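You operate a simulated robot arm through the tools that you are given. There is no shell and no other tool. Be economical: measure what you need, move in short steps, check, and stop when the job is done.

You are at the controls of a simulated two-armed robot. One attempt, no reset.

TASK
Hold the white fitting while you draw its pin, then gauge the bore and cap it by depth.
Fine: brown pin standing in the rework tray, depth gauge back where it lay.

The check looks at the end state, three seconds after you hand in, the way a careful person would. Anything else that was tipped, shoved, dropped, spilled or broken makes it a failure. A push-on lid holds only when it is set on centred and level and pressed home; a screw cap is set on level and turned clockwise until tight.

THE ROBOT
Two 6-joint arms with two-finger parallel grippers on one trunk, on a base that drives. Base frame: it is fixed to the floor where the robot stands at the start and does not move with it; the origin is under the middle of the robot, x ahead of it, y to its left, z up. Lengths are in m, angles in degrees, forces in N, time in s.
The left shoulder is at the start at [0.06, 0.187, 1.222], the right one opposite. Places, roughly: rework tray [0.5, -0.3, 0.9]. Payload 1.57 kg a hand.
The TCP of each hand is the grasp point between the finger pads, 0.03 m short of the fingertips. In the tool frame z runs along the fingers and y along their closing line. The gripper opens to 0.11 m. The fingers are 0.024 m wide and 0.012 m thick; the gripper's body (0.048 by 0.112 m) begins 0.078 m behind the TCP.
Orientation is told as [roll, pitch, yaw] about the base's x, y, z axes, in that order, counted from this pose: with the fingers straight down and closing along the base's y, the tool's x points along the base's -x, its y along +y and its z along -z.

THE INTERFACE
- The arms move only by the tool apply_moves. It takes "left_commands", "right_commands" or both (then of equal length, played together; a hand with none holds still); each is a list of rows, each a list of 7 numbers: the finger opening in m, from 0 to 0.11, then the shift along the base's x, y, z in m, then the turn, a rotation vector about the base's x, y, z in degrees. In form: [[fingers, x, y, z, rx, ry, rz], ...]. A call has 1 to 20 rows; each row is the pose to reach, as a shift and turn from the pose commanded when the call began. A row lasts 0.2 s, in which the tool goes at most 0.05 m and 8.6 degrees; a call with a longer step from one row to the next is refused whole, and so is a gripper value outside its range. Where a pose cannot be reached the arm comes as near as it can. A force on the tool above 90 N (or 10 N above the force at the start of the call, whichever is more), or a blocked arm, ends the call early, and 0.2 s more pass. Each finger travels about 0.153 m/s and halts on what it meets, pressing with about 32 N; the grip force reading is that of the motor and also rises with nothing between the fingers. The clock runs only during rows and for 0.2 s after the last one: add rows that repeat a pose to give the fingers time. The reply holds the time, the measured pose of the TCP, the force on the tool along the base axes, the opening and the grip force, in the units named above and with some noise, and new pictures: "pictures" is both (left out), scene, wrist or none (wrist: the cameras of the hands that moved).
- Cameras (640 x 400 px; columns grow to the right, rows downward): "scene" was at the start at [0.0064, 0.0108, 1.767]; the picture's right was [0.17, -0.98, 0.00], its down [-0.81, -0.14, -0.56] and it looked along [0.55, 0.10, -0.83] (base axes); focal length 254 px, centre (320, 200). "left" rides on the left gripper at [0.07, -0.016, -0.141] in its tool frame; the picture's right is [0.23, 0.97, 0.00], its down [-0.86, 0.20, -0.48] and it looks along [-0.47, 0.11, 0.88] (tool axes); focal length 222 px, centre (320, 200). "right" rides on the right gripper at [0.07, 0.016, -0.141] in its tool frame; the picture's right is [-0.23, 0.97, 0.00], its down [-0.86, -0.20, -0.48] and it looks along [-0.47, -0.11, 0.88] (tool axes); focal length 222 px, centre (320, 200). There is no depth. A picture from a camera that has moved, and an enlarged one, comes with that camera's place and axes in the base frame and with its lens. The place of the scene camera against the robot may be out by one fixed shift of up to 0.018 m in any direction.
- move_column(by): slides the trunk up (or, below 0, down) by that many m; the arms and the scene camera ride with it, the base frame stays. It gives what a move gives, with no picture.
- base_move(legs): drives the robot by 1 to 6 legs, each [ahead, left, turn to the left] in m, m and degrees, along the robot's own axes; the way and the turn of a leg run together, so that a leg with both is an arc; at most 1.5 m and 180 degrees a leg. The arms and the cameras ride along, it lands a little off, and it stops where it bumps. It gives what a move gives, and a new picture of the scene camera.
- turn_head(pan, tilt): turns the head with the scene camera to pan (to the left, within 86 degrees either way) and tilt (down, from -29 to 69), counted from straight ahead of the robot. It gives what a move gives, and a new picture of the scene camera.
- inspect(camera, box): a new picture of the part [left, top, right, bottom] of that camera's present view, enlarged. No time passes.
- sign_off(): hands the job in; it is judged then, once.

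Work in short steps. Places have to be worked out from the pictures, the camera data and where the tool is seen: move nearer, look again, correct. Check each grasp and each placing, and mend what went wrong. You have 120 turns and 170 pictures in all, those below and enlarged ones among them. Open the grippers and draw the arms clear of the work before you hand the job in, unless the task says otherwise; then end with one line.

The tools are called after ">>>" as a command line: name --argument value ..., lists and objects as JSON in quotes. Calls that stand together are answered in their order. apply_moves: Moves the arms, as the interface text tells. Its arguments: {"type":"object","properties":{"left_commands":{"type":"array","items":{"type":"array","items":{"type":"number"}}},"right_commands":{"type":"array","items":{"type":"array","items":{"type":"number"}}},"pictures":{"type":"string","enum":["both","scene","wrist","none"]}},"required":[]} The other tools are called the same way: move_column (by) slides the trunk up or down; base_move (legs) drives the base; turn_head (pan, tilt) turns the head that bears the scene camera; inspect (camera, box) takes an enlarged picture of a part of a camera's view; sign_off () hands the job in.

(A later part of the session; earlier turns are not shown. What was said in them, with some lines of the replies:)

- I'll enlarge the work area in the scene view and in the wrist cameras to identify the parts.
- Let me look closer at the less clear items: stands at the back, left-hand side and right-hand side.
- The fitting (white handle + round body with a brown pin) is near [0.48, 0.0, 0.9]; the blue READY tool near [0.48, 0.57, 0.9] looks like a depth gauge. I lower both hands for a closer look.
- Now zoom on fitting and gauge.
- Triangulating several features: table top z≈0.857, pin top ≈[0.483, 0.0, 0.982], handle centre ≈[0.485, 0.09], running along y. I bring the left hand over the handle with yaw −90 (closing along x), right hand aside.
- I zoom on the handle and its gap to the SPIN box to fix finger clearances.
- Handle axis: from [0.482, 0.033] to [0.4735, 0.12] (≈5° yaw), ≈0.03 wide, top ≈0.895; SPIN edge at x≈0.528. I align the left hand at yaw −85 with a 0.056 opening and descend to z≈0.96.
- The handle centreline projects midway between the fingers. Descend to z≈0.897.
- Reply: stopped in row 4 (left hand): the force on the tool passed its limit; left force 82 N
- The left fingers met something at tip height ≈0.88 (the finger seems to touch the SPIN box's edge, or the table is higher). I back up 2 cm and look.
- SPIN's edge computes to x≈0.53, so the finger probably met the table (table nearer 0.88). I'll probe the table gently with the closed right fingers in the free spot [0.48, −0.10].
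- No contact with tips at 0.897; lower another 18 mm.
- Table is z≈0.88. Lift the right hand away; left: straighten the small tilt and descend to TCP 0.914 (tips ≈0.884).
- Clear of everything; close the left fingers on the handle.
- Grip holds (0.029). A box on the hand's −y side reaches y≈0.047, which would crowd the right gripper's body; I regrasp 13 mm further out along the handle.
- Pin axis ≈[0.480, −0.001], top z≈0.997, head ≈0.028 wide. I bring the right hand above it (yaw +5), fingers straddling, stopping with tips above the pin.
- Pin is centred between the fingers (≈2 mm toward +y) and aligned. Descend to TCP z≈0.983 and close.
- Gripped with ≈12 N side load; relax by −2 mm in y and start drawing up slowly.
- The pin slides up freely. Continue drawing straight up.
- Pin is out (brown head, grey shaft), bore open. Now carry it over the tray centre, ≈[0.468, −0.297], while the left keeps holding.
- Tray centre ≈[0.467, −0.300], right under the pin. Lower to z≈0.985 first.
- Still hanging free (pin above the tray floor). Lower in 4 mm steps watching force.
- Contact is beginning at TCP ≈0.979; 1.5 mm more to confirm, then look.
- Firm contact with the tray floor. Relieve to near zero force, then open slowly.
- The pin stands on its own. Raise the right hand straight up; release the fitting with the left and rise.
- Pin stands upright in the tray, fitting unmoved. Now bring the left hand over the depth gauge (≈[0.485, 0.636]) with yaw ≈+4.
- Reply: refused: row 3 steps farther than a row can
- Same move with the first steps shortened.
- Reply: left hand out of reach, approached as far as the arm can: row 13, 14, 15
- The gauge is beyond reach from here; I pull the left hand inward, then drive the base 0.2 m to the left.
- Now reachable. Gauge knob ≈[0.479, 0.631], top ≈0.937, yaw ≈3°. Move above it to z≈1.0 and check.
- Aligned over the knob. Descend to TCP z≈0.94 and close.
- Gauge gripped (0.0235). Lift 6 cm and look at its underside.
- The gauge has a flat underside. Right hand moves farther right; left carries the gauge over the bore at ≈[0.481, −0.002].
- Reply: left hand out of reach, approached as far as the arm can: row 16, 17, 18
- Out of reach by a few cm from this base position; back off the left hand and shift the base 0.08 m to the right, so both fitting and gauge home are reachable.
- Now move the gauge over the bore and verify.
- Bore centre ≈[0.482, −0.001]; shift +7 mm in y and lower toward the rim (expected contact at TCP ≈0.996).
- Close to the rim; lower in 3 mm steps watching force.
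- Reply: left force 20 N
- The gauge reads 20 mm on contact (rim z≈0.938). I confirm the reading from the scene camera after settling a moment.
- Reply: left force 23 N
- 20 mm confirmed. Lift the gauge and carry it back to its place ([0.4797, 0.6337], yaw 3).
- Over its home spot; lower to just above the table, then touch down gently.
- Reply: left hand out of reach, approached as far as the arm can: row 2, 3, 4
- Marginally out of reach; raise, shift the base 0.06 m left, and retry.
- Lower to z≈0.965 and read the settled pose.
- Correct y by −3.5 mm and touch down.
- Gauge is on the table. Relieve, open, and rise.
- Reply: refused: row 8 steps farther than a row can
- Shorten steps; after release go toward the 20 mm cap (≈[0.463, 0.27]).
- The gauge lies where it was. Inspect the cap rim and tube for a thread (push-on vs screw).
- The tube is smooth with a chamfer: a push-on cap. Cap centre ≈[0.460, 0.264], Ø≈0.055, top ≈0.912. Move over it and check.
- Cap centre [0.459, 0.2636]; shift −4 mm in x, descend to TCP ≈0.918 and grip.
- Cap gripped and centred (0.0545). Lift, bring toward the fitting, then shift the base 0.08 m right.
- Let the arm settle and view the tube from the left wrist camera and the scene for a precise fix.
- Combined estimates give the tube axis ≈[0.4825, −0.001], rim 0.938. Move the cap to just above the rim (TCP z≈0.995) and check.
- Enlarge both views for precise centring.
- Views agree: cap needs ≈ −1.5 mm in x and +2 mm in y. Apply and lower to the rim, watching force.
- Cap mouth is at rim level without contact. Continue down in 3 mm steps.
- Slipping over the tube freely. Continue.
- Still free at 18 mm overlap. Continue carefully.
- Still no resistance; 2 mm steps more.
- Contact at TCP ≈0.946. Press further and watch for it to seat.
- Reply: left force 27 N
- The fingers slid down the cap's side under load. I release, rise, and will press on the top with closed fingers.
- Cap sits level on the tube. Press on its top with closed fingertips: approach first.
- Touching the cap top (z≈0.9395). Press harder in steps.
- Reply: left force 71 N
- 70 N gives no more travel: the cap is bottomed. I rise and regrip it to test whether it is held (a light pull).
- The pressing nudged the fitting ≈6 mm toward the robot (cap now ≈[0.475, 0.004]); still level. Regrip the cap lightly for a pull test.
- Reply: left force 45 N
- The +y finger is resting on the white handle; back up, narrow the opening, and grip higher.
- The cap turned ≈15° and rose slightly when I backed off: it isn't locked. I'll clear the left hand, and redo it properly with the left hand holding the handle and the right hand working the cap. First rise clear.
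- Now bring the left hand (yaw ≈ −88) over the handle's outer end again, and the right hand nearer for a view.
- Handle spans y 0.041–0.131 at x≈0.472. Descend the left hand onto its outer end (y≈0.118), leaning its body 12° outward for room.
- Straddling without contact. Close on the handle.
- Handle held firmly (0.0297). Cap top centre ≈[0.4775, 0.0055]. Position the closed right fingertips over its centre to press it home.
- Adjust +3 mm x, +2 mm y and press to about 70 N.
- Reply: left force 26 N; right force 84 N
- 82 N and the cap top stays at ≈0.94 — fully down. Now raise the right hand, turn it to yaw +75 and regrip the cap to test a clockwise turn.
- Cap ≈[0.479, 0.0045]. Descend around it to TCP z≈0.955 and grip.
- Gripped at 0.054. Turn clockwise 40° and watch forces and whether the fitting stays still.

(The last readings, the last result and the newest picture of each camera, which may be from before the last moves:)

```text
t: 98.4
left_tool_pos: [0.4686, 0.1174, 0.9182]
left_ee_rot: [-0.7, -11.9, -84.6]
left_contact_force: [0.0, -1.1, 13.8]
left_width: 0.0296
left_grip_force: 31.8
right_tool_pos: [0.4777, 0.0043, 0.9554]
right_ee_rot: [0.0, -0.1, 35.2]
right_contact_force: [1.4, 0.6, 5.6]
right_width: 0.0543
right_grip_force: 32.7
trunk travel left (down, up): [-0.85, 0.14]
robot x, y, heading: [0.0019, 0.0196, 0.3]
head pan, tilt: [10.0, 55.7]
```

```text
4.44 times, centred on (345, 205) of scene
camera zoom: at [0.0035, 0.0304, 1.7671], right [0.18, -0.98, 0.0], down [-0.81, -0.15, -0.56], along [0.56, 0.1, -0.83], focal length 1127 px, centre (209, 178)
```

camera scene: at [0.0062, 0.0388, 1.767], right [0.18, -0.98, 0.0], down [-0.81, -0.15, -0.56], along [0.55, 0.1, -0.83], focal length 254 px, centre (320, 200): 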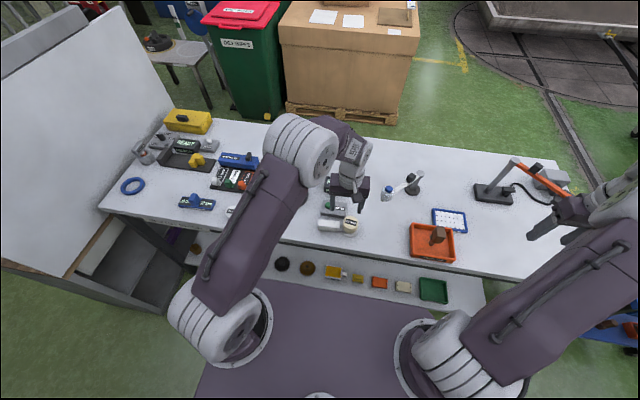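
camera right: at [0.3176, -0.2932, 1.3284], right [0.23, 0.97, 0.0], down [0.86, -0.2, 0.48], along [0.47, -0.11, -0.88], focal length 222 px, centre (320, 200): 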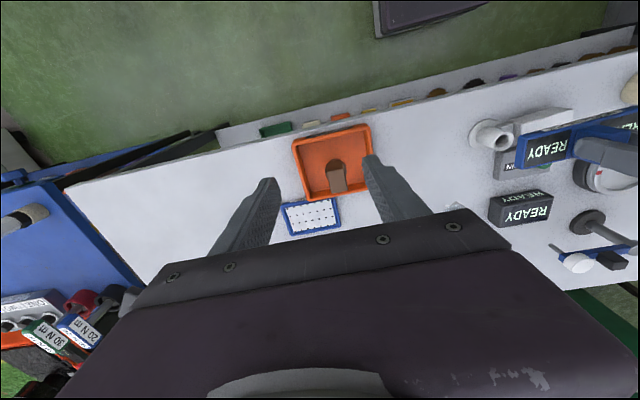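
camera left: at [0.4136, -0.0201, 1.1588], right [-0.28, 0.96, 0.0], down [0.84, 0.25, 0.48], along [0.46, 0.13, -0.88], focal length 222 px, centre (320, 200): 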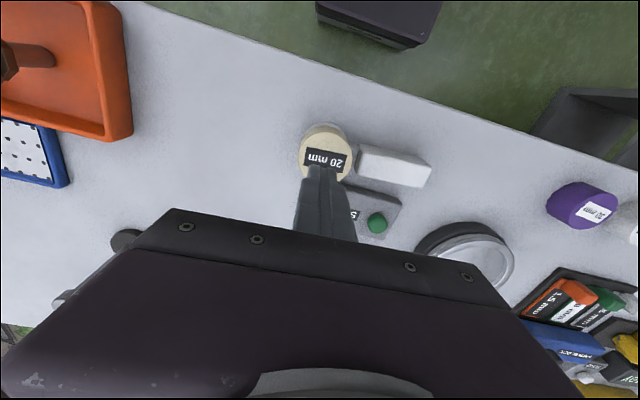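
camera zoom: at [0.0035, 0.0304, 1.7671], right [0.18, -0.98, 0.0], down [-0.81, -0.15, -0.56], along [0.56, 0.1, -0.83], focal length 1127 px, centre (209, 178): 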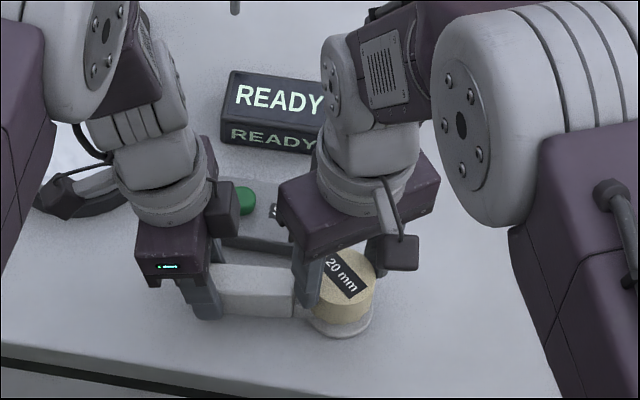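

The cap turns with the hand, no torque on the fitting yet. Continue another 40° clockwise.

>>> apply_moves --right_commands '[[0.03, 0, 0, 0, 0, 0, -8], [0.03, 0, 0, 0, 0, 0, -16], [0.03, 0, 0, 0, 0, 0, -24], [0.03, 0, 0, 0, 0, 0, -32], [0.03, 0, 0, 0, 0, 0, -40], [0.03, 0, 0, 0, 0, 0, -40]]' --pictures "none"

>>> inspect --camera "right" --box '[220, 80, 440, 240]'

```text
t: 99.8
left_tool_pos: [0.47, 0.1185, 0.9178]
left_ee_rot: [-0.6, -12.0, -84.7]
left_contact_force: [-1.5, -0.9, 12.7]
left_width: 0.0294
left_grip_force: 32.1
right_tool_pos: [0.479, 0.0059, 0.955]
right_ee_rot: [0.0, -0.1, -5.0]
right_contact_force: [3.4, 1.4, 5.9]
right_width: 0.0542
right_grip_force: 31.8
trunk travel left (down, up): [-0.85, 0.14]
robot x, y, heading: [-0.0016, 0.016, 0.2]
head pan, tilt: [10.0, 55.7]
```

```text
2.50 times, centred on (330, 160) of right
camera zoom: at [0.4096, 0.0274, 1.0953], right [0.31, 0.95, 0.0], down [0.83, -0.27, 0.48], along [0.46, -0.15, -0.88], focal length 555 px, centre (295, 300)
```

zoom: 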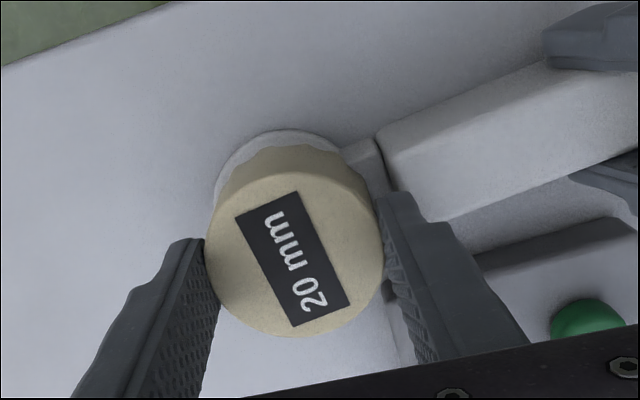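

No resistance to turning after ≈95°. Do a small pull test: lift 4 mm and read the forces.

>>> apply_moves --right_commands '[[0.03, 0, 0, 0.002, 0, 0, 0], [0.03, 0, 0, 0.004, 0, 0, 0]]' --pictures "none"

>>> inspect --camera "right" --box '[220, 80, 440, 240]'

```text
t: 100.4
left_tool_pos: [0.4695, 0.1187, 0.9183]
left_ee_rot: [-0.7, -12.0, -84.6]
left_contact_force: [-2.9, 1.4, 15.3]
left_width: 0.0295
left_grip_force: 31.8
right_tool_pos: [0.4784, 0.0045, 0.9587]
right_ee_rot: [0.0, 0.0, -4.8]
right_contact_force: [2.0, -1.5, -1.2]
right_width: 0.0541
right_grip_force: 31.6
trunk travel left (down, up): [-0.85, 0.14]
robot x, y, heading: [0.002, 0.0169, 0.3]
head pan, tilt: [10.0, 55.7]
```

```text
2.50 times, centred on (330, 160) of right
camera zoom: at [0.4094, 0.0267, 1.099], right [0.31, 0.95, 0.0], down [0.84, -0.27, 0.48], along [0.46, -0.15, -0.88], focal length 555 px, centre (295, 300)
```

zoom: 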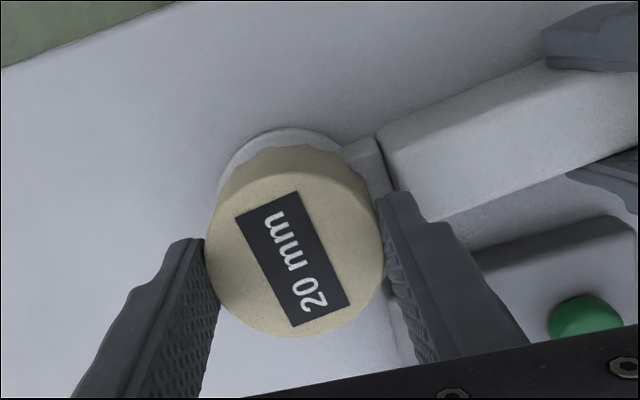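

It lifts freely, so it must be screwed on. Lower it, press lightly, keep turning clockwise, then release and ratchet back.

>>> apply_moves --right_commands '[[0.03, 0, 0, -0.004, 0, 0, 0], [0.03, 0, 0, -0.006, 0, 0, 0], [0.03, 0, 0, -0.006, 0, 0, -8], [0.03, 0, 0, -0.006, 0, 0, -16], [0.03, 0, 0, -0.006, 0, 0, -24], [0.03, 0, 0, -0.006, 0, 0, -32], [0.03, 0, 0, -0.006, 0, 0, -40], [0.03, 0, 0, -0.006, 0, 0, -40]]' --pictures "none"

```text
t: 102.2
left_tool_pos: [0.4704, 0.1168, 0.9182]
left_ee_rot: [-0.8, -12.0, -84.7]
left_contact_force: [-2.1, 0.7, 0.4]
left_width: 0.0299
left_grip_force: 32.4
right_tool_pos: [0.4797, 0.0049, 0.9533]
right_ee_rot: [0.1, -0.2, -44.9]
right_contact_force: [6.1, -1.7, 22.5]
right_width: 0.0542
right_grip_force: 32.1
trunk travel left (down, up): [-0.85, 0.14]
robot x, y, heading: [-0.0026, 0.019, 0.2]
head pan, tilt: [10.0, 55.7]
```

>>> apply_moves --right_commands '[[0.058, 0, 0, 0.003, 0, 0, 0], [0.066, 0, 0, 0.003, 0, 0, 0], [0.066, 0, 0, 0.003, 0, 0, 8], [0.066, 0, 0, 0.003, 0, 0, 16], [0.066, 0, 0, 0.003, 0, 0, 24], [0.066, 0, 0, 0.003, 0, 0, 32], [0.066, 0, 0, 0.003, 0, 0, 40], [0.066, 0, 0, 0.003, 0, 0, 48], [0.066, 0, 0, 0.003, 0, 0, 56], [0.066, 0, 0, 0.003, 0, 0, 64], [0.066, 0, 0, 0.003, 0, 0, 72], [0.066, 0, 0, 0.003, 0, 0, 80], [0.066, 0, 0, 0.003, 0, 0, 88], [0.066, 0, 0, 0.003, 0, 0, 96], [0.066, 0, 0, 0.003, 0, 0, 104], [0.066, 0, 0, 0.003, 0, 0, 112], [0.066, 0, 0, 0.003, 0, 0, 120], [0.05, 0, 0, 0.003, 0, 0, 120], [0.03, 0, 0, 0.003, 0, 0, 120], [0.03, 0, 0, 0.003, 0, 0, 120]]' --pictures "none"

>>> inspect --camera "right" --box '[220, 80, 440, 240]'

```text
t: 106.4
left_tool_pos: [0.4707, 0.1168, 0.9186]
left_ee_rot: [-0.7, -12.0, -84.7]
left_contact_force: [-1.8, -0.6, 10.5]
left_width: 0.0296
left_grip_force: 31.8
right_tool_pos: [0.478, 0.0044, 0.9554]
right_ee_rot: [-0.1, 0.0, 75.2]
right_contact_force: [-0.2, -0.4, -0.1]
right_width: 0.0537
right_grip_force: 32.3
trunk travel left (down, up): [-0.85, 0.14]
robot x, y, heading: [0.0047, 0.0179, 0.2]
head pan, tilt: [10.0, 55.7]
```

```text
2.50 times, centred on (330, 160) of right
camera zoom: at [0.4448, -0.0583, 1.0961], right [-0.88, 0.47, 0.0], down [0.41, 0.78, 0.48], along [0.23, 0.42, -0.88], focal length 555 px, centre (295, 300)
```

zoom: 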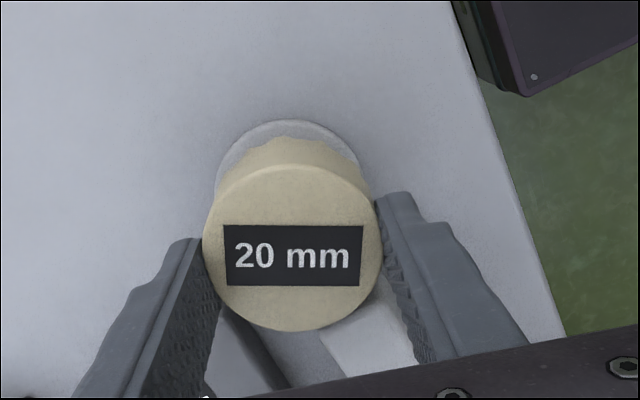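

The cap followed the turn. Second clockwise stroke of 120° with light pressing.

>>> apply_moves --right_commands '[[0.03, 0, 0, -0.003, 0, 0, 0], [0.03, 0, 0, -0.004, 0, 0, -8], [0.03, 0, 0, -0.004, 0, 0, -16], [0.03, 0, 0, -0.004, 0, 0, -24], [0.03, 0, 0, -0.004, 0, 0, -32], [0.03, 0, 0, -0.004, 0, 0, -40], [0.03, 0, 0, -0.004, 0, 0, -48], [0.03, 0, 0, -0.004, 0, 0, -56], [0.03, 0, 0, -0.004, 0, 0, -64], [0.03, 0, 0, -0.004, 0, 0, -72], [0.03, 0, 0, -0.004, 0, 0, -80], [0.03, 0, 0, -0.004, 0, 0, -88], [0.03, 0, 0, -0.004, 0, 0, -96], [0.03, 0, 0, -0.004, 0, 0, -104], [0.03, 0, 0, -0.004, 0, 0, -112], [0.03, 0, 0, -0.004, 0, 0, -120]]' --pictures "none"

>>> inspect --camera "right" --box '[220, 80, 440, 240]'

```text
t: 109.8
left_tool_pos: [0.4698, 0.1182, 0.9176]
left_ee_rot: [-0.6, -12.0, -84.8]
left_contact_force: [-6.7, 13.1, 12.3]
left_width: 0.0296
left_grip_force: 32.0
right_tool_pos: [0.4794, 0.0042, 0.9513]
right_ee_rot: [0.0, -0.2, -44.9]
right_contact_force: [11.9, -13.6, 8.7]
right_width: 0.0538
right_grip_force: 31.8
trunk travel left (down, up): [-0.85, 0.14]
robot x, y, heading: [0.0007, 0.0201, 0.2]
head pan, tilt: [10.0, 55.7]
```

```text
2.50 times, centred on (330, 160) of right
camera zoom: at [0.44, 0.0653, 1.0918], right [0.85, 0.53, 0.0], down [0.46, -0.74, 0.48], along [0.25, -0.41, -0.88], focal length 555 px, centre (295, 300)
```

zoom: 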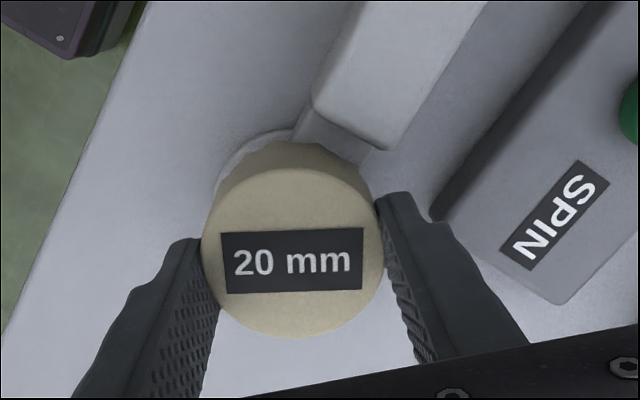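

The cap is descending (z 0.9513 with little force): a screw thread. Ratchet back and continue.

>>> apply_moves --right_commands '[[0.058, 0, 0, 0.002, 0, 0, 0], [0.066, 0.0, 0.0, 0.003, 0, 0, 0], [0.066, 0.001, -0.001, 0.003, 0, 0, 8], [0.066, 0.001, -0.001, 0.003, 0, 0, 16], [0.066, 0.001, -0.001, 0.003, 0, 0, 24], [0.066, 0.001, -0.001, 0.003, 0, 0, 32], [0.066, 0.001, -0.001, 0.003, 0, 0, 40], [0.066, 0.001, -0.001, 0.003, 0, 0, 48], [0.066, 0.001, -0.001, 0.003, 0, 0, 56], [0.066, 0.001, -0.001, 0.003, 0, 0, 64], [0.066, 0.001, -0.001, 0.003, 0, 0, 72], [0.066, 0.001, -0.001, 0.003, 0, 0, 80], [0.066, 0.001, -0.001, 0.003, 0, 0, 88], [0.066, 0.001, -0.001, 0.003, 0, 0, 96], [0.066, 0.001, -0.001, 0.003, 0, 0, 104], [0.066, 0.001, -0.001, 0.003, 0, 0, 112], [0.066, 0.001, -0.001, 0.003, 0, 0, 120], [0.05, 0.001, -0.001, 0.003, 0, 0, 120], [0.03, 0.001, -0.001, 0.003, 0, 0, 120], [0.03, 0.001, -0.001, 0.003, 0, 0, 120]]' --pictures "none"

>>> apply_moves --right_commands '[[0.03, 0, 0, -0.001, 0, 0, 0], [0.03, 0, 0, -0.002, 0, 0, -8], [0.03, 0, 0, -0.002, 0, 0, -16], [0.03, 0, 0, -0.002, 0, 0, -24], [0.03, 0, 0, -0.002, 0, 0, -32], [0.03, 0, 0, -0.003, 0, 0, -40], [0.03, 0, 0, -0.003, 0, 0, -48], [0.03, 0, 0, -0.003, 0, 0, -56], [0.03, 0, 0, -0.003, 0, 0, -64], [0.03, 0, 0, -0.003, 0, 0, -72], [0.03, 0, 0, -0.003, 0, 0, -80], [0.03, 0, 0, -0.003, 0, 0, -88], [0.03, 0, 0, -0.003, 0, 0, -96], [0.03, 0, 0, -0.003, 0, 0, -104], [0.03, 0, 0, -0.003, 0, 0, -112], [0.03, 0, 0, -0.003, 0, 0, -120]]' --pictures "none"

>>> inspect --camera "right" --box '[220, 80, 440, 240]'

```text
t: 114.0
left_tool_pos: [0.471, 0.1178, 0.9181]
left_ee_rot: [-0.8, -12.0, -84.6]
left_contact_force: [0.5, -1.3, 9.6]
left_width: 0.0298
left_grip_force: 32.3
right_tool_pos: [0.4803, 0.0034, 0.9539]
right_ee_rot: [-0.2, 0.0, 75.2]
right_contact_force: [-0.1, -1.2, -0.4]
right_width: 0.054
right_grip_force: 32.3
trunk travel left (down, up): [-0.85, 0.14]
robot x, y, heading: [-0.0004, 0.0236, 0.2]
head pan, tilt: [10.0, 55.7]
```

```text
t: 117.4
left_tool_pos: [0.4702, 0.1177, 0.9176]
left_ee_rot: [-0.7, -12.0, -84.7]
left_contact_force: [-0.6, -0.8, 2.6]
left_width: 0.0297
left_grip_force: 31.7
right_tool_pos: [0.4795, 0.0036, 0.9509]
right_ee_rot: [0.0, -0.1, -45.0]
right_contact_force: [2.9, 0.3, 9.5]
right_width: 0.0539
right_grip_force: 32.1
trunk travel left (down, up): [-0.85, 0.14]
robot x, y, heading: [-0.0012, 0.0226, 0.3]
head pan, tilt: [10.0, 55.7]
```

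```text
2.50 times, centred on (330, 160) of right
camera zoom: at [0.4412, 0.0648, 1.0917], right [0.85, 0.53, 0.0], down [0.46, -0.75, 0.48], along [0.25, -0.41, -0.88], focal length 555 px, centre (295, 300)
```

zoom: 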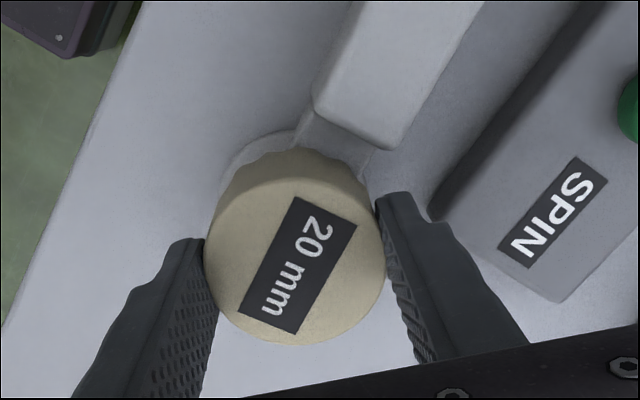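

Check by a small pull: lift 4 mm and read forces.

>>> apply_moves --right_commands '[[0.03, 0, 0, 0.003, 0, 0, 0], [0.03, 0, 0, 0.006, 0, 0, 0], [0.03, 0, 0, 0.006, 0, 0, 0]]' --pictures "none"

>>> inspect --camera "right" --box '[220, 80, 440, 240]'

```text
t: 118.2
left_tool_pos: [0.4704, 0.1183, 0.9174]
left_ee_rot: [-0.7, -12.0, -84.7]
left_contact_force: [-3.1, -0.8, 7.2]
left_width: 0.0296
left_grip_force: 31.7
right_tool_pos: [0.481, 0.0042, 0.9567]
right_ee_rot: [0.0, 0.0, -44.7]
right_contact_force: [-0.4, -0.5, -0.1]
right_width: 0.0541
right_grip_force: 31.9
trunk travel left (down, up): [-0.85, 0.14]
robot x, y, heading: [-0.002, 0.0228, 0.3]
head pan, tilt: [10.0, 55.7]
```

```text
2.50 times, centred on (330, 160) of right
camera zoom: at [0.4407, 0.065, 1.0978], right [0.85, 0.53, 0.0], down [0.47, -0.74, 0.48], along [0.25, -0.41, -0.88], focal length 555 px, centre (295, 300)
```

zoom: 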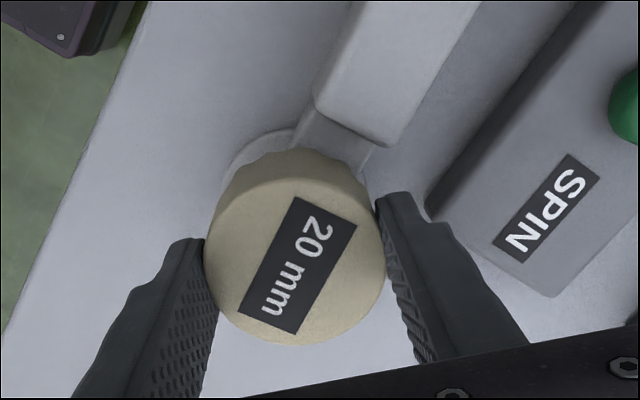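

Still free, so no thread either; it must snap on when pressed exactly centred. Set it down, release, and press the top again with closed fingers, then test without any turning.

>>> apply_moves --right_commands '[[0.03, 0, 0, -0.004, 0, 0, 0], [0.03, 0, 0, -0.007, 0, 0, 0], [0.03, 0, 0, -0.007, 0, 0, 0], [0.058, 0, 0, -0.004, 0, 0, 0], [0.068, 0, 0, -0.003, 0, 0, 0], [0.068, 0, 0, -0.003, 0, 0, 0], [0.068, 0, 0, 0.02, 0, 0, 0], [0.068, 0, 0, 0.045, 0, 0, 0], [0.03, 0, 0, 0.045, 0, 0, 0], [0.0, 0, 0, 0.045, 0, 0, 0], [0.0, 0, 0, 0.045, 0, 0, 0], [0.0, 0, 0, 0.025, 0, 0, 0], [0.0, 0, 0, 0.018, 0, 0, 0]]' --pictures "none"

>>> inspect --camera "right" --box '[220, 80, 440, 240]'

>>> inspect --camera "scene" --box '[310, 180, 390, 240]'

```text
t: 121.0
left_tool_pos: [0.4711, 0.1182, 0.9173]
left_ee_rot: [-0.6, -12.1, -84.7]
left_contact_force: [-1.6, 0.7, 7.3]
left_width: 0.0298
left_grip_force: 32.0
right_tool_pos: [0.4799, 0.0032, 0.975]
right_ee_rot: [0.0, 0.0, -44.8]
right_contact_force: [-0.2, 0.0, 0.7]
right_width: 0.0
right_grip_force: 21.2
trunk travel left (down, up): [-0.85, 0.14]
robot x, y, heading: [0.0001, 0.0223, -0.2]
head pan, tilt: [10.0, 55.7]
```

```text
2.50 times, centred on (330, 160) of right
camera zoom: at [0.441, 0.0648, 1.1158], right [0.85, 0.53, 0.0], down [0.47, -0.74, 0.48], along [0.25, -0.41, -0.88], focal length 555 px, centre (295, 300)
```

zoom: 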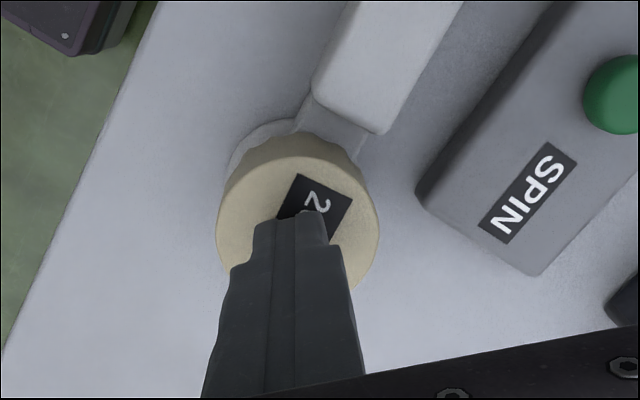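

```text
6.67 times, centred on (350, 210) of scene
camera zoom: at [0.0046, 0.0308, 1.7671], right [0.18, -0.98, 0.0], down [-0.81, -0.15, -0.56], along [0.56, 0.1, -0.83], focal length 1691 px, centre (120, 133)
```

zoom: 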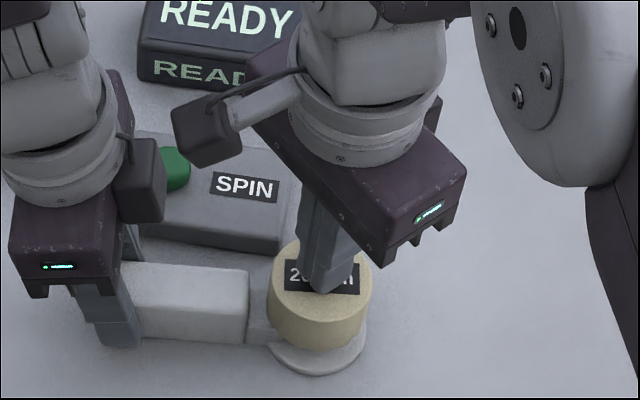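

Centred. Press firmly.

>>> apply_moves --right_commands '[[0, 0.0005, 0.001, -0.005, 0, 0, 0], [0, 0.0005, 0.001, -0.009, 0, 0, 0], [0, 0.0005, 0.001, -0.012, 0, 0, 0], [0, 0.0005, 0.001, -0.0135, 0, 0, 0], [0, 0.0005, 0.001, -0.0135, 0, 0, 0]]' --pictures "none"

```text
t: 122.0
left_tool_pos: [0.4684, 0.1172, 0.9196]
left_ee_rot: [-0.3, -11.9, -84.6]
left_contact_force: [3.6, 0.2, 0.5]
left_width: 0.0298
left_grip_force: 31.8
right_tool_pos: [0.4808, 0.0057, 0.9694]
right_ee_rot: [0.6, -0.5, -44.8]
right_contact_force: [-13.6, -3.5, 38.4]
right_width: 0.0
right_grip_force: 21.2
trunk travel left (down, up): [-0.85, 0.14]
robot x, y, heading: [0.0018, 0.0185, -0.2]
head pan, tilt: [10.0, 55.7]
stopped in row 4 (right hand): the force on the tool passed its limit (the readings are from after the stop); the commanded pose is now the measured one
```

Peak over 90 N. Now raise, open, regrip (no turn) and pull gently.

>>> apply_moves --right_commands '[[0, 0, 0, 0.02, 0, 0, 0], [0.02, 0, 0, 0.045, 0, 0, 0], [0.05, 0, 0, 0.045, 0, 0, 0], [0.068, 0, 0, 0.045, 0, 0, 0], [0.068, 0, 0, 0.045, 0, 0, 0], [0.068, -0.001, -0.002, 0.02, 0, 0, 0], [0.068, -0.001, -0.002, -0.005, 0, 0, 0], [0.068, -0.001, -0.002, -0.0145, 0, 0, 0], [0.055, -0.001, -0.002, -0.0145, 0, 0, 0], [0.03, -0.001, -0.002, -0.0145, 0, 0, 0], [0.03, -0.001, -0.002, -0.0145, 0, 0, 0]]' --pictures "none"

>>> apply_moves --right_commands '[[0.03, 0, 0, 0.001, 0, 0, 0], [0.03, 0, 0, 0.002, 0, 0, 0]]' --pictures "none"

```text
t: 124.4
left_tool_pos: [0.4695, 0.1175, 0.9189]
left_ee_rot: [-0.4, -12.0, -84.5]
left_contact_force: [-3.1, 0.9, 27.2]
left_width: 0.0296
left_grip_force: 32.1
right_tool_pos: [0.4825, 0.0034, 0.9532]
right_ee_rot: [0.7, -0.3, -44.7]
right_contact_force: [-0.6, -0.5, 0.1]
right_width: 0.0539
right_grip_force: 32.2
trunk travel left (down, up): [-0.85, 0.14]
robot x, y, heading: [-0.0002, 0.0194, 0.3]
head pan, tilt: [10.0, 55.7]
```

```text
t: 125.0
left_tool_pos: [0.469, 0.1176, 0.9186]
left_ee_rot: [-0.5, -12.0, -84.6]
left_contact_force: [-1.6, 1.0, 28.5]
left_width: 0.0293
left_grip_force: 31.4
right_tool_pos: [0.4824, 0.005, 0.9549]
right_ee_rot: [0.7, -0.5, -44.8]
right_contact_force: [0.5, 0.1, -0.2]
right_width: 0.0539
right_grip_force: 31.9
trunk travel left (down, up): [-0.85, 0.14]
robot x, y, heading: [-0.0001, 0.0188, 0.1]
head pan, tilt: [10.0, 55.7]
```

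No latch force: the cap is a plain slip-over that bottoms on the rim (top only ≈1.5 mm above rim). I'll make sure it's centred: probe the side play, fitting held. First −x.

>>> apply_moves --right_commands '[[0.03, -0.002, 0, 0, -0.7, 0.4, 0], [0.03, -0.004, 0, 0, -0.7, 0.4, 0], [0.03, -0.006, 0, 0, -0.7, 0.4, 0]]' --pictures "none"

>>> apply_moves --right_commands '[[0.03, 0.002, 0, 0, 0, 0, 0], [0.03, 0.005, 0, 0, 0, 0, 0], [0.03, 0.009, 0, 0, 0, 0, 0]]' --pictures "none"

```text
t: 125.8
left_tool_pos: [0.4689, 0.1169, 0.9178]
left_ee_rot: [-0.5, -11.9, -84.7]
left_contact_force: [-5.3, 5.5, 32.9]
left_width: 0.0298
left_grip_force: 32.3
right_tool_pos: [0.4772, 0.0018, 0.9541]
right_ee_rot: [0.0, -0.6, -44.9]
right_contact_force: [6.0, -5.7, -1.3]
right_width: 0.0536
right_grip_force: 32.2
trunk travel left (down, up): [-0.85, 0.14]
robot x, y, heading: [0.0001, 0.0198, 0.4]
head pan, tilt: [10.0, 55.7]
```

```text
t: 126.6
left_tool_pos: [0.4706, 0.1174, 0.9178]
left_ee_rot: [-0.7, -11.9, -84.6]
left_contact_force: [-2.9, 0.7, 23.6]
left_width: 0.0298
left_grip_force: 31.9
right_tool_pos: [0.4848, 0.0022, 0.9545]
right_ee_rot: [-0.2, -0.6, -44.8]
right_contact_force: [-0.2, -0.8, -1.5]
right_width: 0.054
right_grip_force: 31.6
trunk travel left (down, up): [-0.85, 0.14]
robot x, y, heading: [0.0, 0.021, 0.1]
head pan, tilt: [10.0, 55.7]
```

>>> apply_moves --right_commands '[[0.03, 0.002, 0, 0, 0, 0.5, 0], [0.03, 0.004, 0, 0, 0, 0.5, 0]]' --pictures "none"

>>> apply_moves --right_commands '[[0.03, 0.002, 0, 0, 0, 0, 0], [0.03, 0.003, 0, 0, 0, 0, 0]]' --pictures "none"

>>> inspect --camera "right" --box '[220, 80, 440, 240]'

```text
t: 127.2
left_tool_pos: [0.4711, 0.1175, 0.9177]
left_ee_rot: [-0.5, -11.8, -84.5]
left_contact_force: [2.8, -1.3, 14.5]
left_width: 0.0296
left_grip_force: 31.8
right_tool_pos: [0.4887, 0.0025, 0.9543]
right_ee_rot: [-0.7, 0.0, -44.7]
right_contact_force: [-8.5, 0.1, 2.4]
right_width: 0.0541
right_grip_force: 32.0
trunk travel left (down, up): [-0.85, 0.14]
robot x, y, heading: [-0.0039, 0.0205, 0.1]
head pan, tilt: [10.0, 55.7]
```

```text
t: 127.8
left_tool_pos: [0.4713, 0.1179, 0.918]
left_ee_rot: [-0.5, -11.9, -84.6]
left_contact_force: [8.7, 0.3, 10.8]
left_width: 0.03
left_grip_force: 32.1
right_tool_pos: [0.4923, 0.0038, 0.9541]
right_ee_rot: [-0.7, 0.0, -44.7]
right_contact_force: [-12.2, -2.1, 1.3]
right_width: 0.0535
right_grip_force: 32.5
trunk travel left (down, up): [-0.85, 0.14]
robot x, y, heading: [0.0, 0.0204, 0.2]
head pan, tilt: [10.0, 55.7]
```

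```text
2.50 times, centred on (330, 160) of right
camera zoom: at [0.4543, 0.0648, 1.0947], right [0.85, 0.53, -0.01], down [0.47, -0.74, 0.48], along [0.25, -0.41, -0.88], focal length 555 px, centre (295, 300)
```

zoom: 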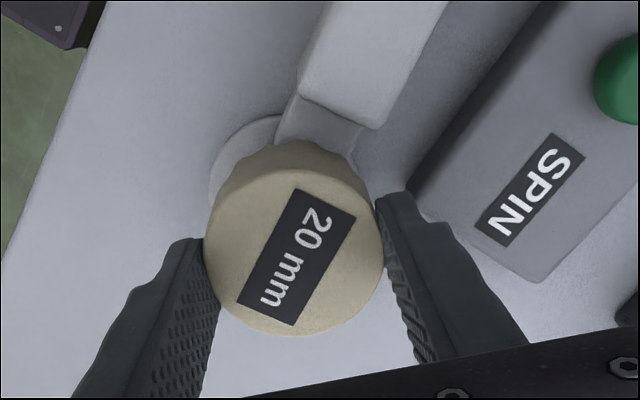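

Side play is ±≈5 mm, so centring matters and the fitting shifted a bit. Re-probe −x with finer resolution.

>>> apply_moves --right_commands '[[0.03, -0.004, 0, 0, 0.5, 0, 0], [0.03, -0.008, 0, 0, 0.5, 0, 0], [0.03, -0.011, 0, 0, 0.5, 0, 0]]' --pictures "none"

>>> apply_moves --right_commands '[[0.03, -0.001, 0, 0, 0, 0, 0], [0.03, -0.002, 0, 0, 0, 0, 0]]' --pictures "none"

```text
t: 128.6
left_tool_pos: [0.4715, 0.1166, 0.9182]
left_ee_rot: [-0.5, -12.0, -84.8]
left_contact_force: [3.0, 2.1, 15.6]
left_width: 0.0297
left_grip_force: 32.2
right_tool_pos: [0.483, 0.0045, 0.9543]
right_ee_rot: [-0.2, 0.1, -44.9]
right_contact_force: [-0.6, 0.0, 0.0]
right_width: 0.054
right_grip_force: 32.2
trunk travel left (down, up): [-0.85, 0.14]
robot x, y, heading: [0.0024, 0.0185, 0.4]
head pan, tilt: [10.0, 55.7]
```

```text
t: 129.2
left_tool_pos: [0.4702, 0.1179, 0.917]
left_ee_rot: [-0.8, -11.9, -84.6]
left_contact_force: [-0.8, 4.0, 15.8]
left_width: 0.0296
left_grip_force: 31.9
right_tool_pos: [0.4804, 0.0031, 0.9544]
right_ee_rot: [-0.2, 0.1, -44.8]
right_contact_force: [2.9, -3.3, -0.2]
right_width: 0.054
right_grip_force: 31.2
trunk travel left (down, up): [-0.85, 0.14]
robot x, y, heading: [-0.0003, 0.0189, 0.1]
head pan, tilt: [10.0, 55.7]
```

Contact directions suggest the axis lies at +x/−y of here. Probe −y at x≈0.485.

>>> apply_moves --right_commands '[[0.03, 0.004, 0, 0, 0, 0, 0], [0.03, 0.005, -0.003, 0, 0, 0, 0], [0.03, 0.005, -0.006, 0, 0, 0, 0], [0.03, 0.005, -0.008, 0, 0, 0, 0]]' --pictures "none"

>>> apply_moves --right_commands '[[0.03, 0, -0.001, 0, 0, 0, 0], [0.03, 0, -0.002, 0, 0, 0, 0]]' --pictures "none"

```text
t: 130.2
left_tool_pos: [0.4709, 0.1173, 0.9167]
left_ee_rot: [-0.7, -12.0, -84.6]
left_contact_force: [4.1, -21.4, 7.4]
left_width: 0.0296
left_grip_force: 32.2
right_tool_pos: [0.4848, -0.0015, 0.9543]
right_ee_rot: [-0.1, 0.4, -44.8]
right_contact_force: [-6.6, 25.1, -0.1]
right_width: 0.0539
right_grip_force: 32.8
trunk travel left (down, up): [-0.85, 0.14]
robot x, y, heading: [-0.0012, 0.0212, 0.0]
head pan, tilt: [10.0, 55.7]
```

```text
t: 130.8
left_tool_pos: [0.4725, 0.1181, 0.9179]
left_ee_rot: [-0.6, -12.0, -84.6]
left_contact_force: [5.5, -25.4, 5.8]
left_width: 0.0298
left_grip_force: 31.9
right_tool_pos: [0.487, -0.0054, 0.9545]
right_ee_rot: [-0.2, 0.2, -44.9]
right_contact_force: [-6.6, 28.0, 0.9]
right_width: 0.054
right_grip_force: 32.1
trunk travel left (down, up): [-0.85, 0.14]
robot x, y, heading: [-0.0002, 0.0207, -0.2]
head pan, tilt: [10.0, 55.7]
```

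Now probe +y.

>>> apply_moves --right_commands '[[0.03, -0.001, 0.004, 0, 0, 0, 0], [0.03, -0.001, 0.007, 0, 0, 0, 0], [0.03, -0.001, 0.009, 0, 0, 0, 0]]' --pictures "none"

>>> apply_moves --right_commands '[[0.03, 0, 0.002, 0, 0, 0, 0], [0.03, 0, 0.004, 0, 0, 0, 0]]' --pictures "none"

```text
t: 131.6
left_tool_pos: [0.4725, 0.1177, 0.9179]
left_ee_rot: [-0.7, -11.9, -84.6]
left_contact_force: [-0.3, 4.5, 4.5]
left_width: 0.0296
left_grip_force: 31.6
right_tool_pos: [0.4851, 0.0014, 0.9532]
right_ee_rot: [-0.4, 0.2, -44.8]
right_contact_force: [0.9, -4.8, 1.8]
right_width: 0.054
right_grip_force: 32.0
trunk travel left (down, up): [-0.85, 0.14]
robot x, y, heading: [0.0001, 0.015, -0.1]
head pan, tilt: [10.0, 55.7]
```

```text
t: 132.2
left_tool_pos: [0.471, 0.1192, 0.9164]
left_ee_rot: [-0.7, -11.8, -84.7]
left_contact_force: [-0.1, 25.9, 0.6]
left_width: 0.0296
left_grip_force: 32.1
right_tool_pos: [0.4837, 0.0052, 0.9532]
right_ee_rot: [-0.5, 0.1, -44.8]
right_contact_force: [1.6, -29.5, 7.5]
right_width: 0.0541
right_grip_force: 31.7
trunk travel left (down, up): [-0.85, 0.14]
robot x, y, heading: [-0.0016, 0.0195, 0.2]
head pan, tilt: [10.0, 55.7]
```

y-play is only ≈±1 mm (the x play was the fitting swivelling in the grip), so the cap is self-centred. Relax the side load, seat the cap, release, and rise.

>>> apply_moves --right_commands '[[0.03, 0, -0.002, 0, 0, 0, 0], [0.03, 0, -0.0045, 0, 0.3, 0, 0], [0.03, 0, -0.0045, -0.003, 0.3, 0, 0], [0.03, 0, -0.0045, -0.005, 0.3, 0, 0], [0.03, 0, -0.0045, -0.005, 0.3, 0, 0]]' --pictures "none"

```text
t: 133.4
left_tool_pos: [0.4714, 0.1169, 0.9186]
left_ee_rot: [-0.6, -12.0, -84.6]
left_contact_force: [4.2, -5.1, -4.8]
left_width: 0.0298
left_grip_force: 31.9
right_tool_pos: [0.4846, 0.0029, 0.9494]
right_ee_rot: [0.2, 0.4, -45.0]
right_contact_force: [-4.1, 3.5, 26.9]
right_width: 0.054
right_grip_force: 31.9
trunk travel left (down, up): [-0.85, 0.14]
robot x, y, heading: [0.0024, 0.0189, 0.3]
head pan, tilt: [10.0, 55.7]
```

Seated under 27 N. One more check for a thread: ratchet back and do a 120° clockwise stroke while pressing at this force.

>>> apply_moves --right_commands '[[0.058, 0, 0, 0.003, 0, 0, 0], [0.066, 0.0, 0.0, 0.005, 0, 0, 0], [0.066, 0, -0.001, 0.005, 0, 0, 8], [0.066, 0, -0.001, 0.005, 0, 0, 16], [0.066, 0, -0.001, 0.005, 0, 0, 24], [0.066, 0, -0.001, 0.005, 0, 0, 32], [0.066, 0, -0.001, 0.005, 0, 0, 40], [0.066, 0, -0.001, 0.005, 0, 0, 48], [0.066, 0, -0.001, 0.005, 0, 0, 56], [0.066, 0, -0.001, 0.005, 0, 0, 64], [0.066, 0, -0.001, 0.005, 0, 0, 72], [0.066, 0, -0.001, 0.005, 0, 0, 80], [0.066, 0, -0.001, 0.005, 0, 0, 88], [0.066, 0, -0.001, 0.005, 0, 0, 96], [0.066, 0, -0.001, 0.005, 0, 0, 104], [0.066, 0, -0.001, 0.005, 0, 0, 112], [0.066, 0, -0.001, 0.005, 0, 0, 120], [0.05, 0, -0.001, 0.005, 0, 0, 120], [0.03, 0, -0.001, 0.005, 0, 0, 120], [0.03, 0, -0.001, 0.005, 0, 0, 120]]' --pictures "none"

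>>> apply_moves --right_commands '[[0.03, 0, 0, -0.003, 0, 0, 0], [0.03, 0, 0, -0.005, 0, 0, 0], [0.03, 0, 0, -0.005, 0, 0, -8], [0.03, 0, 0, -0.005, 0, 0, -16], [0.03, 0, 0, -0.005, 0, 0, -24], [0.03, 0, 0, -0.005, 0, 0, -32], [0.03, 0, 0, -0.005, 0, 0, -40], [0.03, 0, 0, -0.005, 0, 0, -48], [0.03, 0, 0, -0.005, 0, 0, -56], [0.03, 0, 0, -0.005, 0, 0, -64], [0.03, 0, 0, -0.005, 0, 0, -72], [0.03, 0, 0, -0.005, 0, 0, -80], [0.03, 0, 0, -0.005, 0, 0, -88], [0.03, 0, 0, -0.005, 0, 0, -96], [0.03, 0, 0, -0.005, 0, 0, -104], [0.03, 0, 0, -0.005, 0, 0, -112], [0.03, 0, 0, -0.005, 0, 0, -120]]' --pictures "none"

>>> inspect --camera "right" --box '[220, 80, 440, 240]'

```text
t: 137.6
left_tool_pos: [0.4704, 0.1194, 0.9176]
left_ee_rot: [-0.7, -12.0, -84.6]
left_contact_force: [-0.5, -0.2, 1.4]
left_width: 0.0297
left_grip_force: 31.8
right_tool_pos: [0.4846, 0.0014, 0.9543]
right_ee_rot: [-0.1, 0.3, 75.2]
right_contact_force: [-0.2, 0.3, 1.2]
right_width: 0.0543
right_grip_force: 32.6
trunk travel left (down, up): [-0.85, 0.14]
robot x, y, heading: [-0.0039, 0.0215, -0.0]
head pan, tilt: [10.0, 55.7]
```

```text
t: 141.2
left_tool_pos: [0.4711, 0.1178, 0.917]
left_ee_rot: [-0.6, -11.9, -84.6]
left_contact_force: [3.0, 0.6, 1.6]
left_width: 0.0298
left_grip_force: 31.8
right_tool_pos: [0.484, 0.0017, 0.9487]
right_ee_rot: [-0.2, 0.4, -44.9]
right_contact_force: [-2.9, -0.7, 10.2]
right_width: 0.0539
right_grip_force: 32.0
trunk travel left (down, up): [-0.85, 0.14]
robot x, y, heading: [-0.0008, 0.0225, -0.1]
head pan, tilt: [10.0, 55.7]
```

```text
2.50 times, centred on (330, 160) of right
camera zoom: at [0.4462, 0.0617, 1.0907], right [0.85, 0.53, 0.0], down [0.47, -0.75, 0.47], along [0.25, -0.4, -0.88], focal length 555 px, centre (295, 300)
```

zoom: 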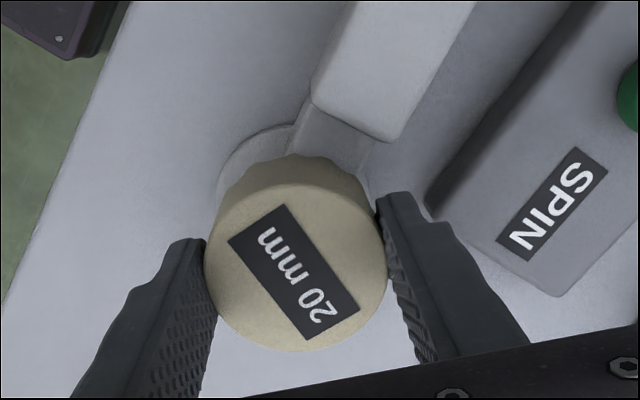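

No thread torque: it's a plain cap, fully seated. Release, rise, and do one last centred press.

>>> apply_moves --right_commands '[[0.045, 0, 0, 0.002, 0, 0, 0], [0.058, 0, 0, 0.003, 0, 0, 0], [0.068, 0, 0, 0.003, 0, 0, 0], [0.068, 0, 0, 0.003, 0, 0, 0], [0.068, 0, 0, 0.02, 0, 0, 0], [0.068, 0, 0, 0.05, 0, 0, 0], [0.03, 0, 0, 0.055, 0, 0, 0], [0.0, 0, 0, 0.055, 0, 0, 0], [0.0, 0, 0, 0.055, 0, 0, 0], [0, 0, 0, 0.035, 0, 0, 0], [0, 0, 0, 0.026, 0, 0, 0], [0, 0, 0, 0.021, 0, 0, 0], [0, 0, 0, 0.017, 0, 0, 0], [0, 0, 0, 0.014, 0, 0, 0]]' --pictures "none"

>>> inspect --camera "right" --box '[220, 80, 440, 240]'

```text
t: 144.2
left_tool_pos: [0.4674, 0.1175, 0.92]
left_ee_rot: [-0.3, -11.9, -84.6]
left_contact_force: [12.1, 5.3, -21.7]
left_width: 0.0302
left_grip_force: 32.2
right_tool_pos: [0.4829, 0.0001, 0.9707]
right_ee_rot: [0.6, 0.0, -44.8]
right_contact_force: [-7.3, -16.6, 81.5]
right_width: 0.0003
right_grip_force: 21.3
trunk travel left (down, up): [-0.85, 0.14]
robot x, y, heading: [-0.0033, 0.0196, 0.1]
head pan, tilt: [10.0, 55.7]
```

```text
2.50 times, centred on (330, 160) of right
camera zoom: at [0.4443, 0.0598, 1.1116], right [0.85, 0.53, 0.01], down [0.46, -0.75, 0.48], along [0.26, -0.4, -0.88], focal length 555 px, centre (295, 300)
```

zoom: 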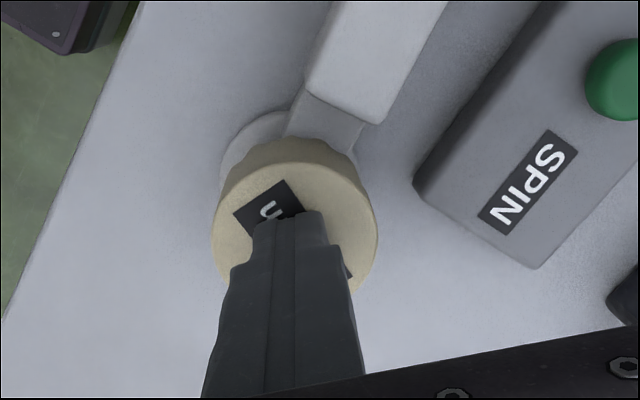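

Pressed with 81 N. Raise the right hand clear, then open the left and lift away.

>>> apply_moves --right_commands '[[0, 0, 0, 0.02, 0, 0, 0], [0, 0, 0, 0.05, 0, 0, 0], [0, 0, 0, 0.09, 0, 0, 0], [0.02, -0.02, -0.03, 0.12, 0, 0, 0], [0.05, -0.04, -0.07, 0.13, 0, 0, 0], [0.06, -0.06, -0.11, 0.14, 0, 0, 0], [0.06, -0.08, -0.15, 0.15, 0, 0, 0], [0.06, -0.08, -0.15, 0.15, 0, 0, 0], [0.06, -0.08, -0.15, 0.15, 0, 0, 0], [0.06, -0.08, -0.15, 0.15, 0, 0, 0], [0.06, -0.08, -0.15, 0.15, 0, 0, 0]]' --left_commands '[[0.015, 0, 0, 0, 0, 0, 0], [0.015, 0, 0, 0, 0, 0, 0], [0.035, 0, 0, 0, 0, 0, 0], [0.045, 0, 0, 0, 0, 0, 0], [0.052, 0, 0, 0, 0, 0, 0], [0.052, 0, 0.003, 0.02, 0, 0, 0], [0.052, 0, 0.01, 0.05, 0, 0, 0], [0.06, 0, 0.02, 0.09, 0, 0, 0], [0.06, -0.02, 0.05, 0.12, 0, 0, 0], [0.06, -0.05, 0.08, 0.14, 0, 0, 0], [0.06, -0.08, 0.11, 0.15, 0, 0, 0]]' --pictures "scene"

>>> inspect --camera "scene" --box '[300, 170, 460, 270]'

>>> inspect --camera "scene" --box '[325, 195, 375, 240]'

```text
t: 146.6
left_tool_pos: [0.3914, 0.2276, 1.0685]
left_ee_rot: [-0.6, -12.0, -84.6]
left_contact_force: [-0.1, 0.4, 0.3]
left_width: 0.0599
left_grip_force: 0.1
right_tool_pos: [0.4043, -0.1467, 1.1131]
right_ee_rot: [-0.2, 0.3, -44.8]
right_contact_force: [0.9, -0.4, -0.4]
right_width: 0.06
right_grip_force: 0.1
trunk travel left (down, up): [-0.85, 0.14]
robot x, y, heading: [0.0025, 0.0232, 0.4]
head pan, tilt: [10.0, 55.7]
camera scene: at [0.0048, 0.032, 1.767], right [0.18, -0.98, 0.0], down [-0.81, -0.15, -0.56], along [0.55, 0.1, -0.83], focal length 254 px, centre (320, 200)
```

scene: 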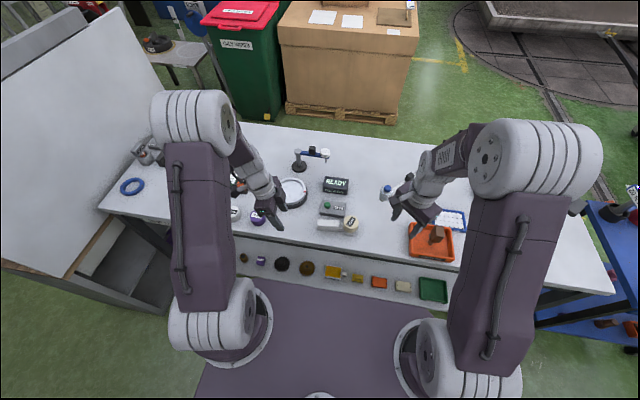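

```text
4.00 times, centred on (380, 220) of scene
camera zoom: at [0.0048, 0.032, 1.767], right [0.18, -0.98, 0.0], down [-0.81, -0.15, -0.56], along [0.55, 0.1, -0.83], focal length 1015 px, centre (80, 120)
```

zoom: 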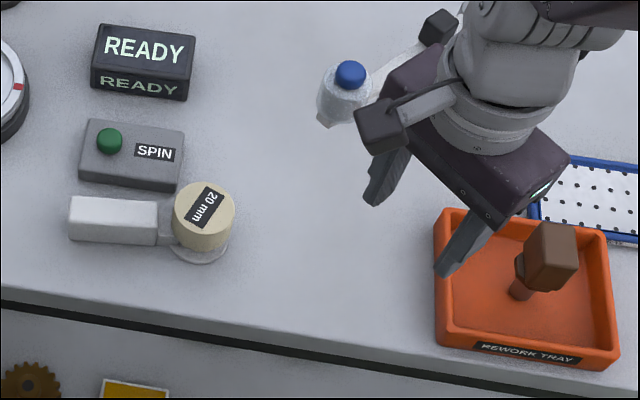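

```text
8.89 times, centred on (350, 218) of scene
camera zoom: at [0.0048, 0.032, 1.767], right [0.18, -0.98, 0.0], down [-0.81, -0.15, -0.56], along [0.55, 0.1, -0.83], focal length 2255 px, centre (53, 44)
```

zoom: 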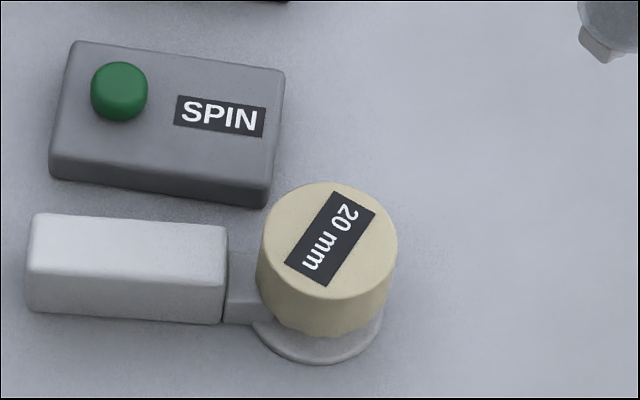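

Cap sits level on the fitting, pin stands in the tray. Draw both arms up and back, and check the whole table.

>>> apply_moves --right_commands '[[0.06, -0.01, -0.01, 0.04, 0, 0, 0], [0.06, -0.03, -0.03, 0.08, 0, 0, 0], [0.06, -0.05, -0.05, 0.11, 0, 0, 0], [0.06, -0.06, -0.06, 0.13, 0, 0, 0]]' --left_commands '[[0.06, -0.01, 0, 0.04, 0, 0, 0], [0.06, -0.03, 0, 0.08, 0, 0, 0], [0.06, -0.05, 0, 0.12, 0, 0, 0], [0.06, -0.06, 0, 0.15, 0, 0, 0]]' --pictures "scene"

>>> inspect --camera "left" --box '[0, 0, 640, 400]'

>>> inspect --camera "scene" --box '[90, 110, 470, 290]'

```text
t: 147.6
left_tool_pos: [0.3309, 0.2288, 1.2175]
left_ee_rot: [-0.6, -11.9, -84.7]
left_contact_force: [0.7, 0.9, 0.5]
left_width: 0.0599
left_grip_force: 0.0
right_tool_pos: [0.3449, -0.2096, 1.2424]
right_ee_rot: [0.0, 0.4, -44.8]
right_contact_force: [0.8, 0.9, -0.5]
right_width: 0.0595
right_grip_force: 0.0
trunk travel left (down, up): [-0.85, 0.14]
robot x, y, heading: [-0.0035, 0.0225, -0.2]
head pan, tilt: [10.0, 55.7]
camera scene: at [0.0045, 0.0303, 1.767], right [0.18, -0.98, 0.0], down [-0.81, -0.14, -0.56], along [0.56, 0.1, -0.83], focal length 254 px, centre (320, 200)
```

scene: 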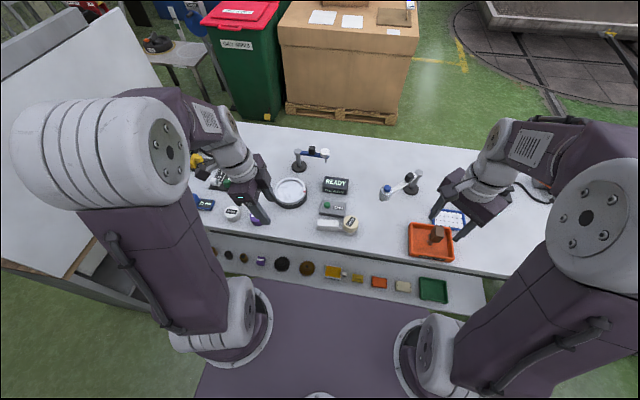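

```text
1.00 times, centred on (320, 200) of left
camera zoom: at [0.3069, 0.3256, 1.3427], right [0.95, 0.31, -0.06], down [0.27, -0.72, 0.64], along [0.16, -0.63, -0.76], focal length 222 px, centre (320, 200)
```

zoom: 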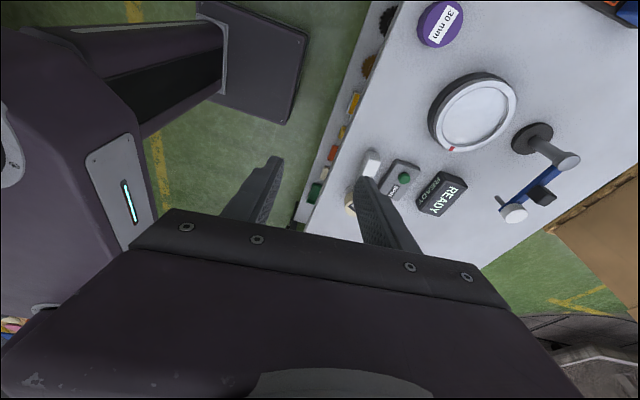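

```text
1.68 times, centred on (280, 200) of scene
camera zoom: at [0.0045, 0.0303, 1.767], right [0.18, -0.98, 0.0], down [-0.81, -0.14, -0.56], along [0.56, 0.1, -0.83], focal length 427 px, centre (387, 200)
```

zoom: 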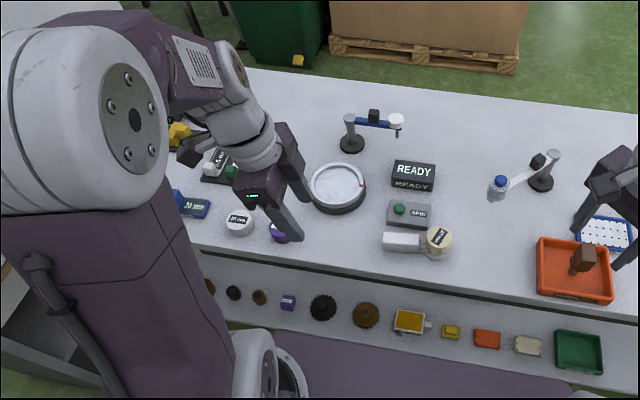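

Everything is in place: the pin stands in the tray, the gauge is back, the 20 mm cap sits on the fitting, and the arms are clear with grippers open. Handing in.

>>> sign_off

```text
The job is handed in.
```

I drew the brown pin and stood it in the rework tray. The bore gauged 20 mm, so I put the 20 mm cap on the fitting, and the depth gauge is back where it lay. One doubt: the cap sits level and went down as far as it would go at about 80 N, but it never latched or threaded, and it still lifted off freely in every pull test. The fitting also moved a few millimetres while I pressed and tested the cap.
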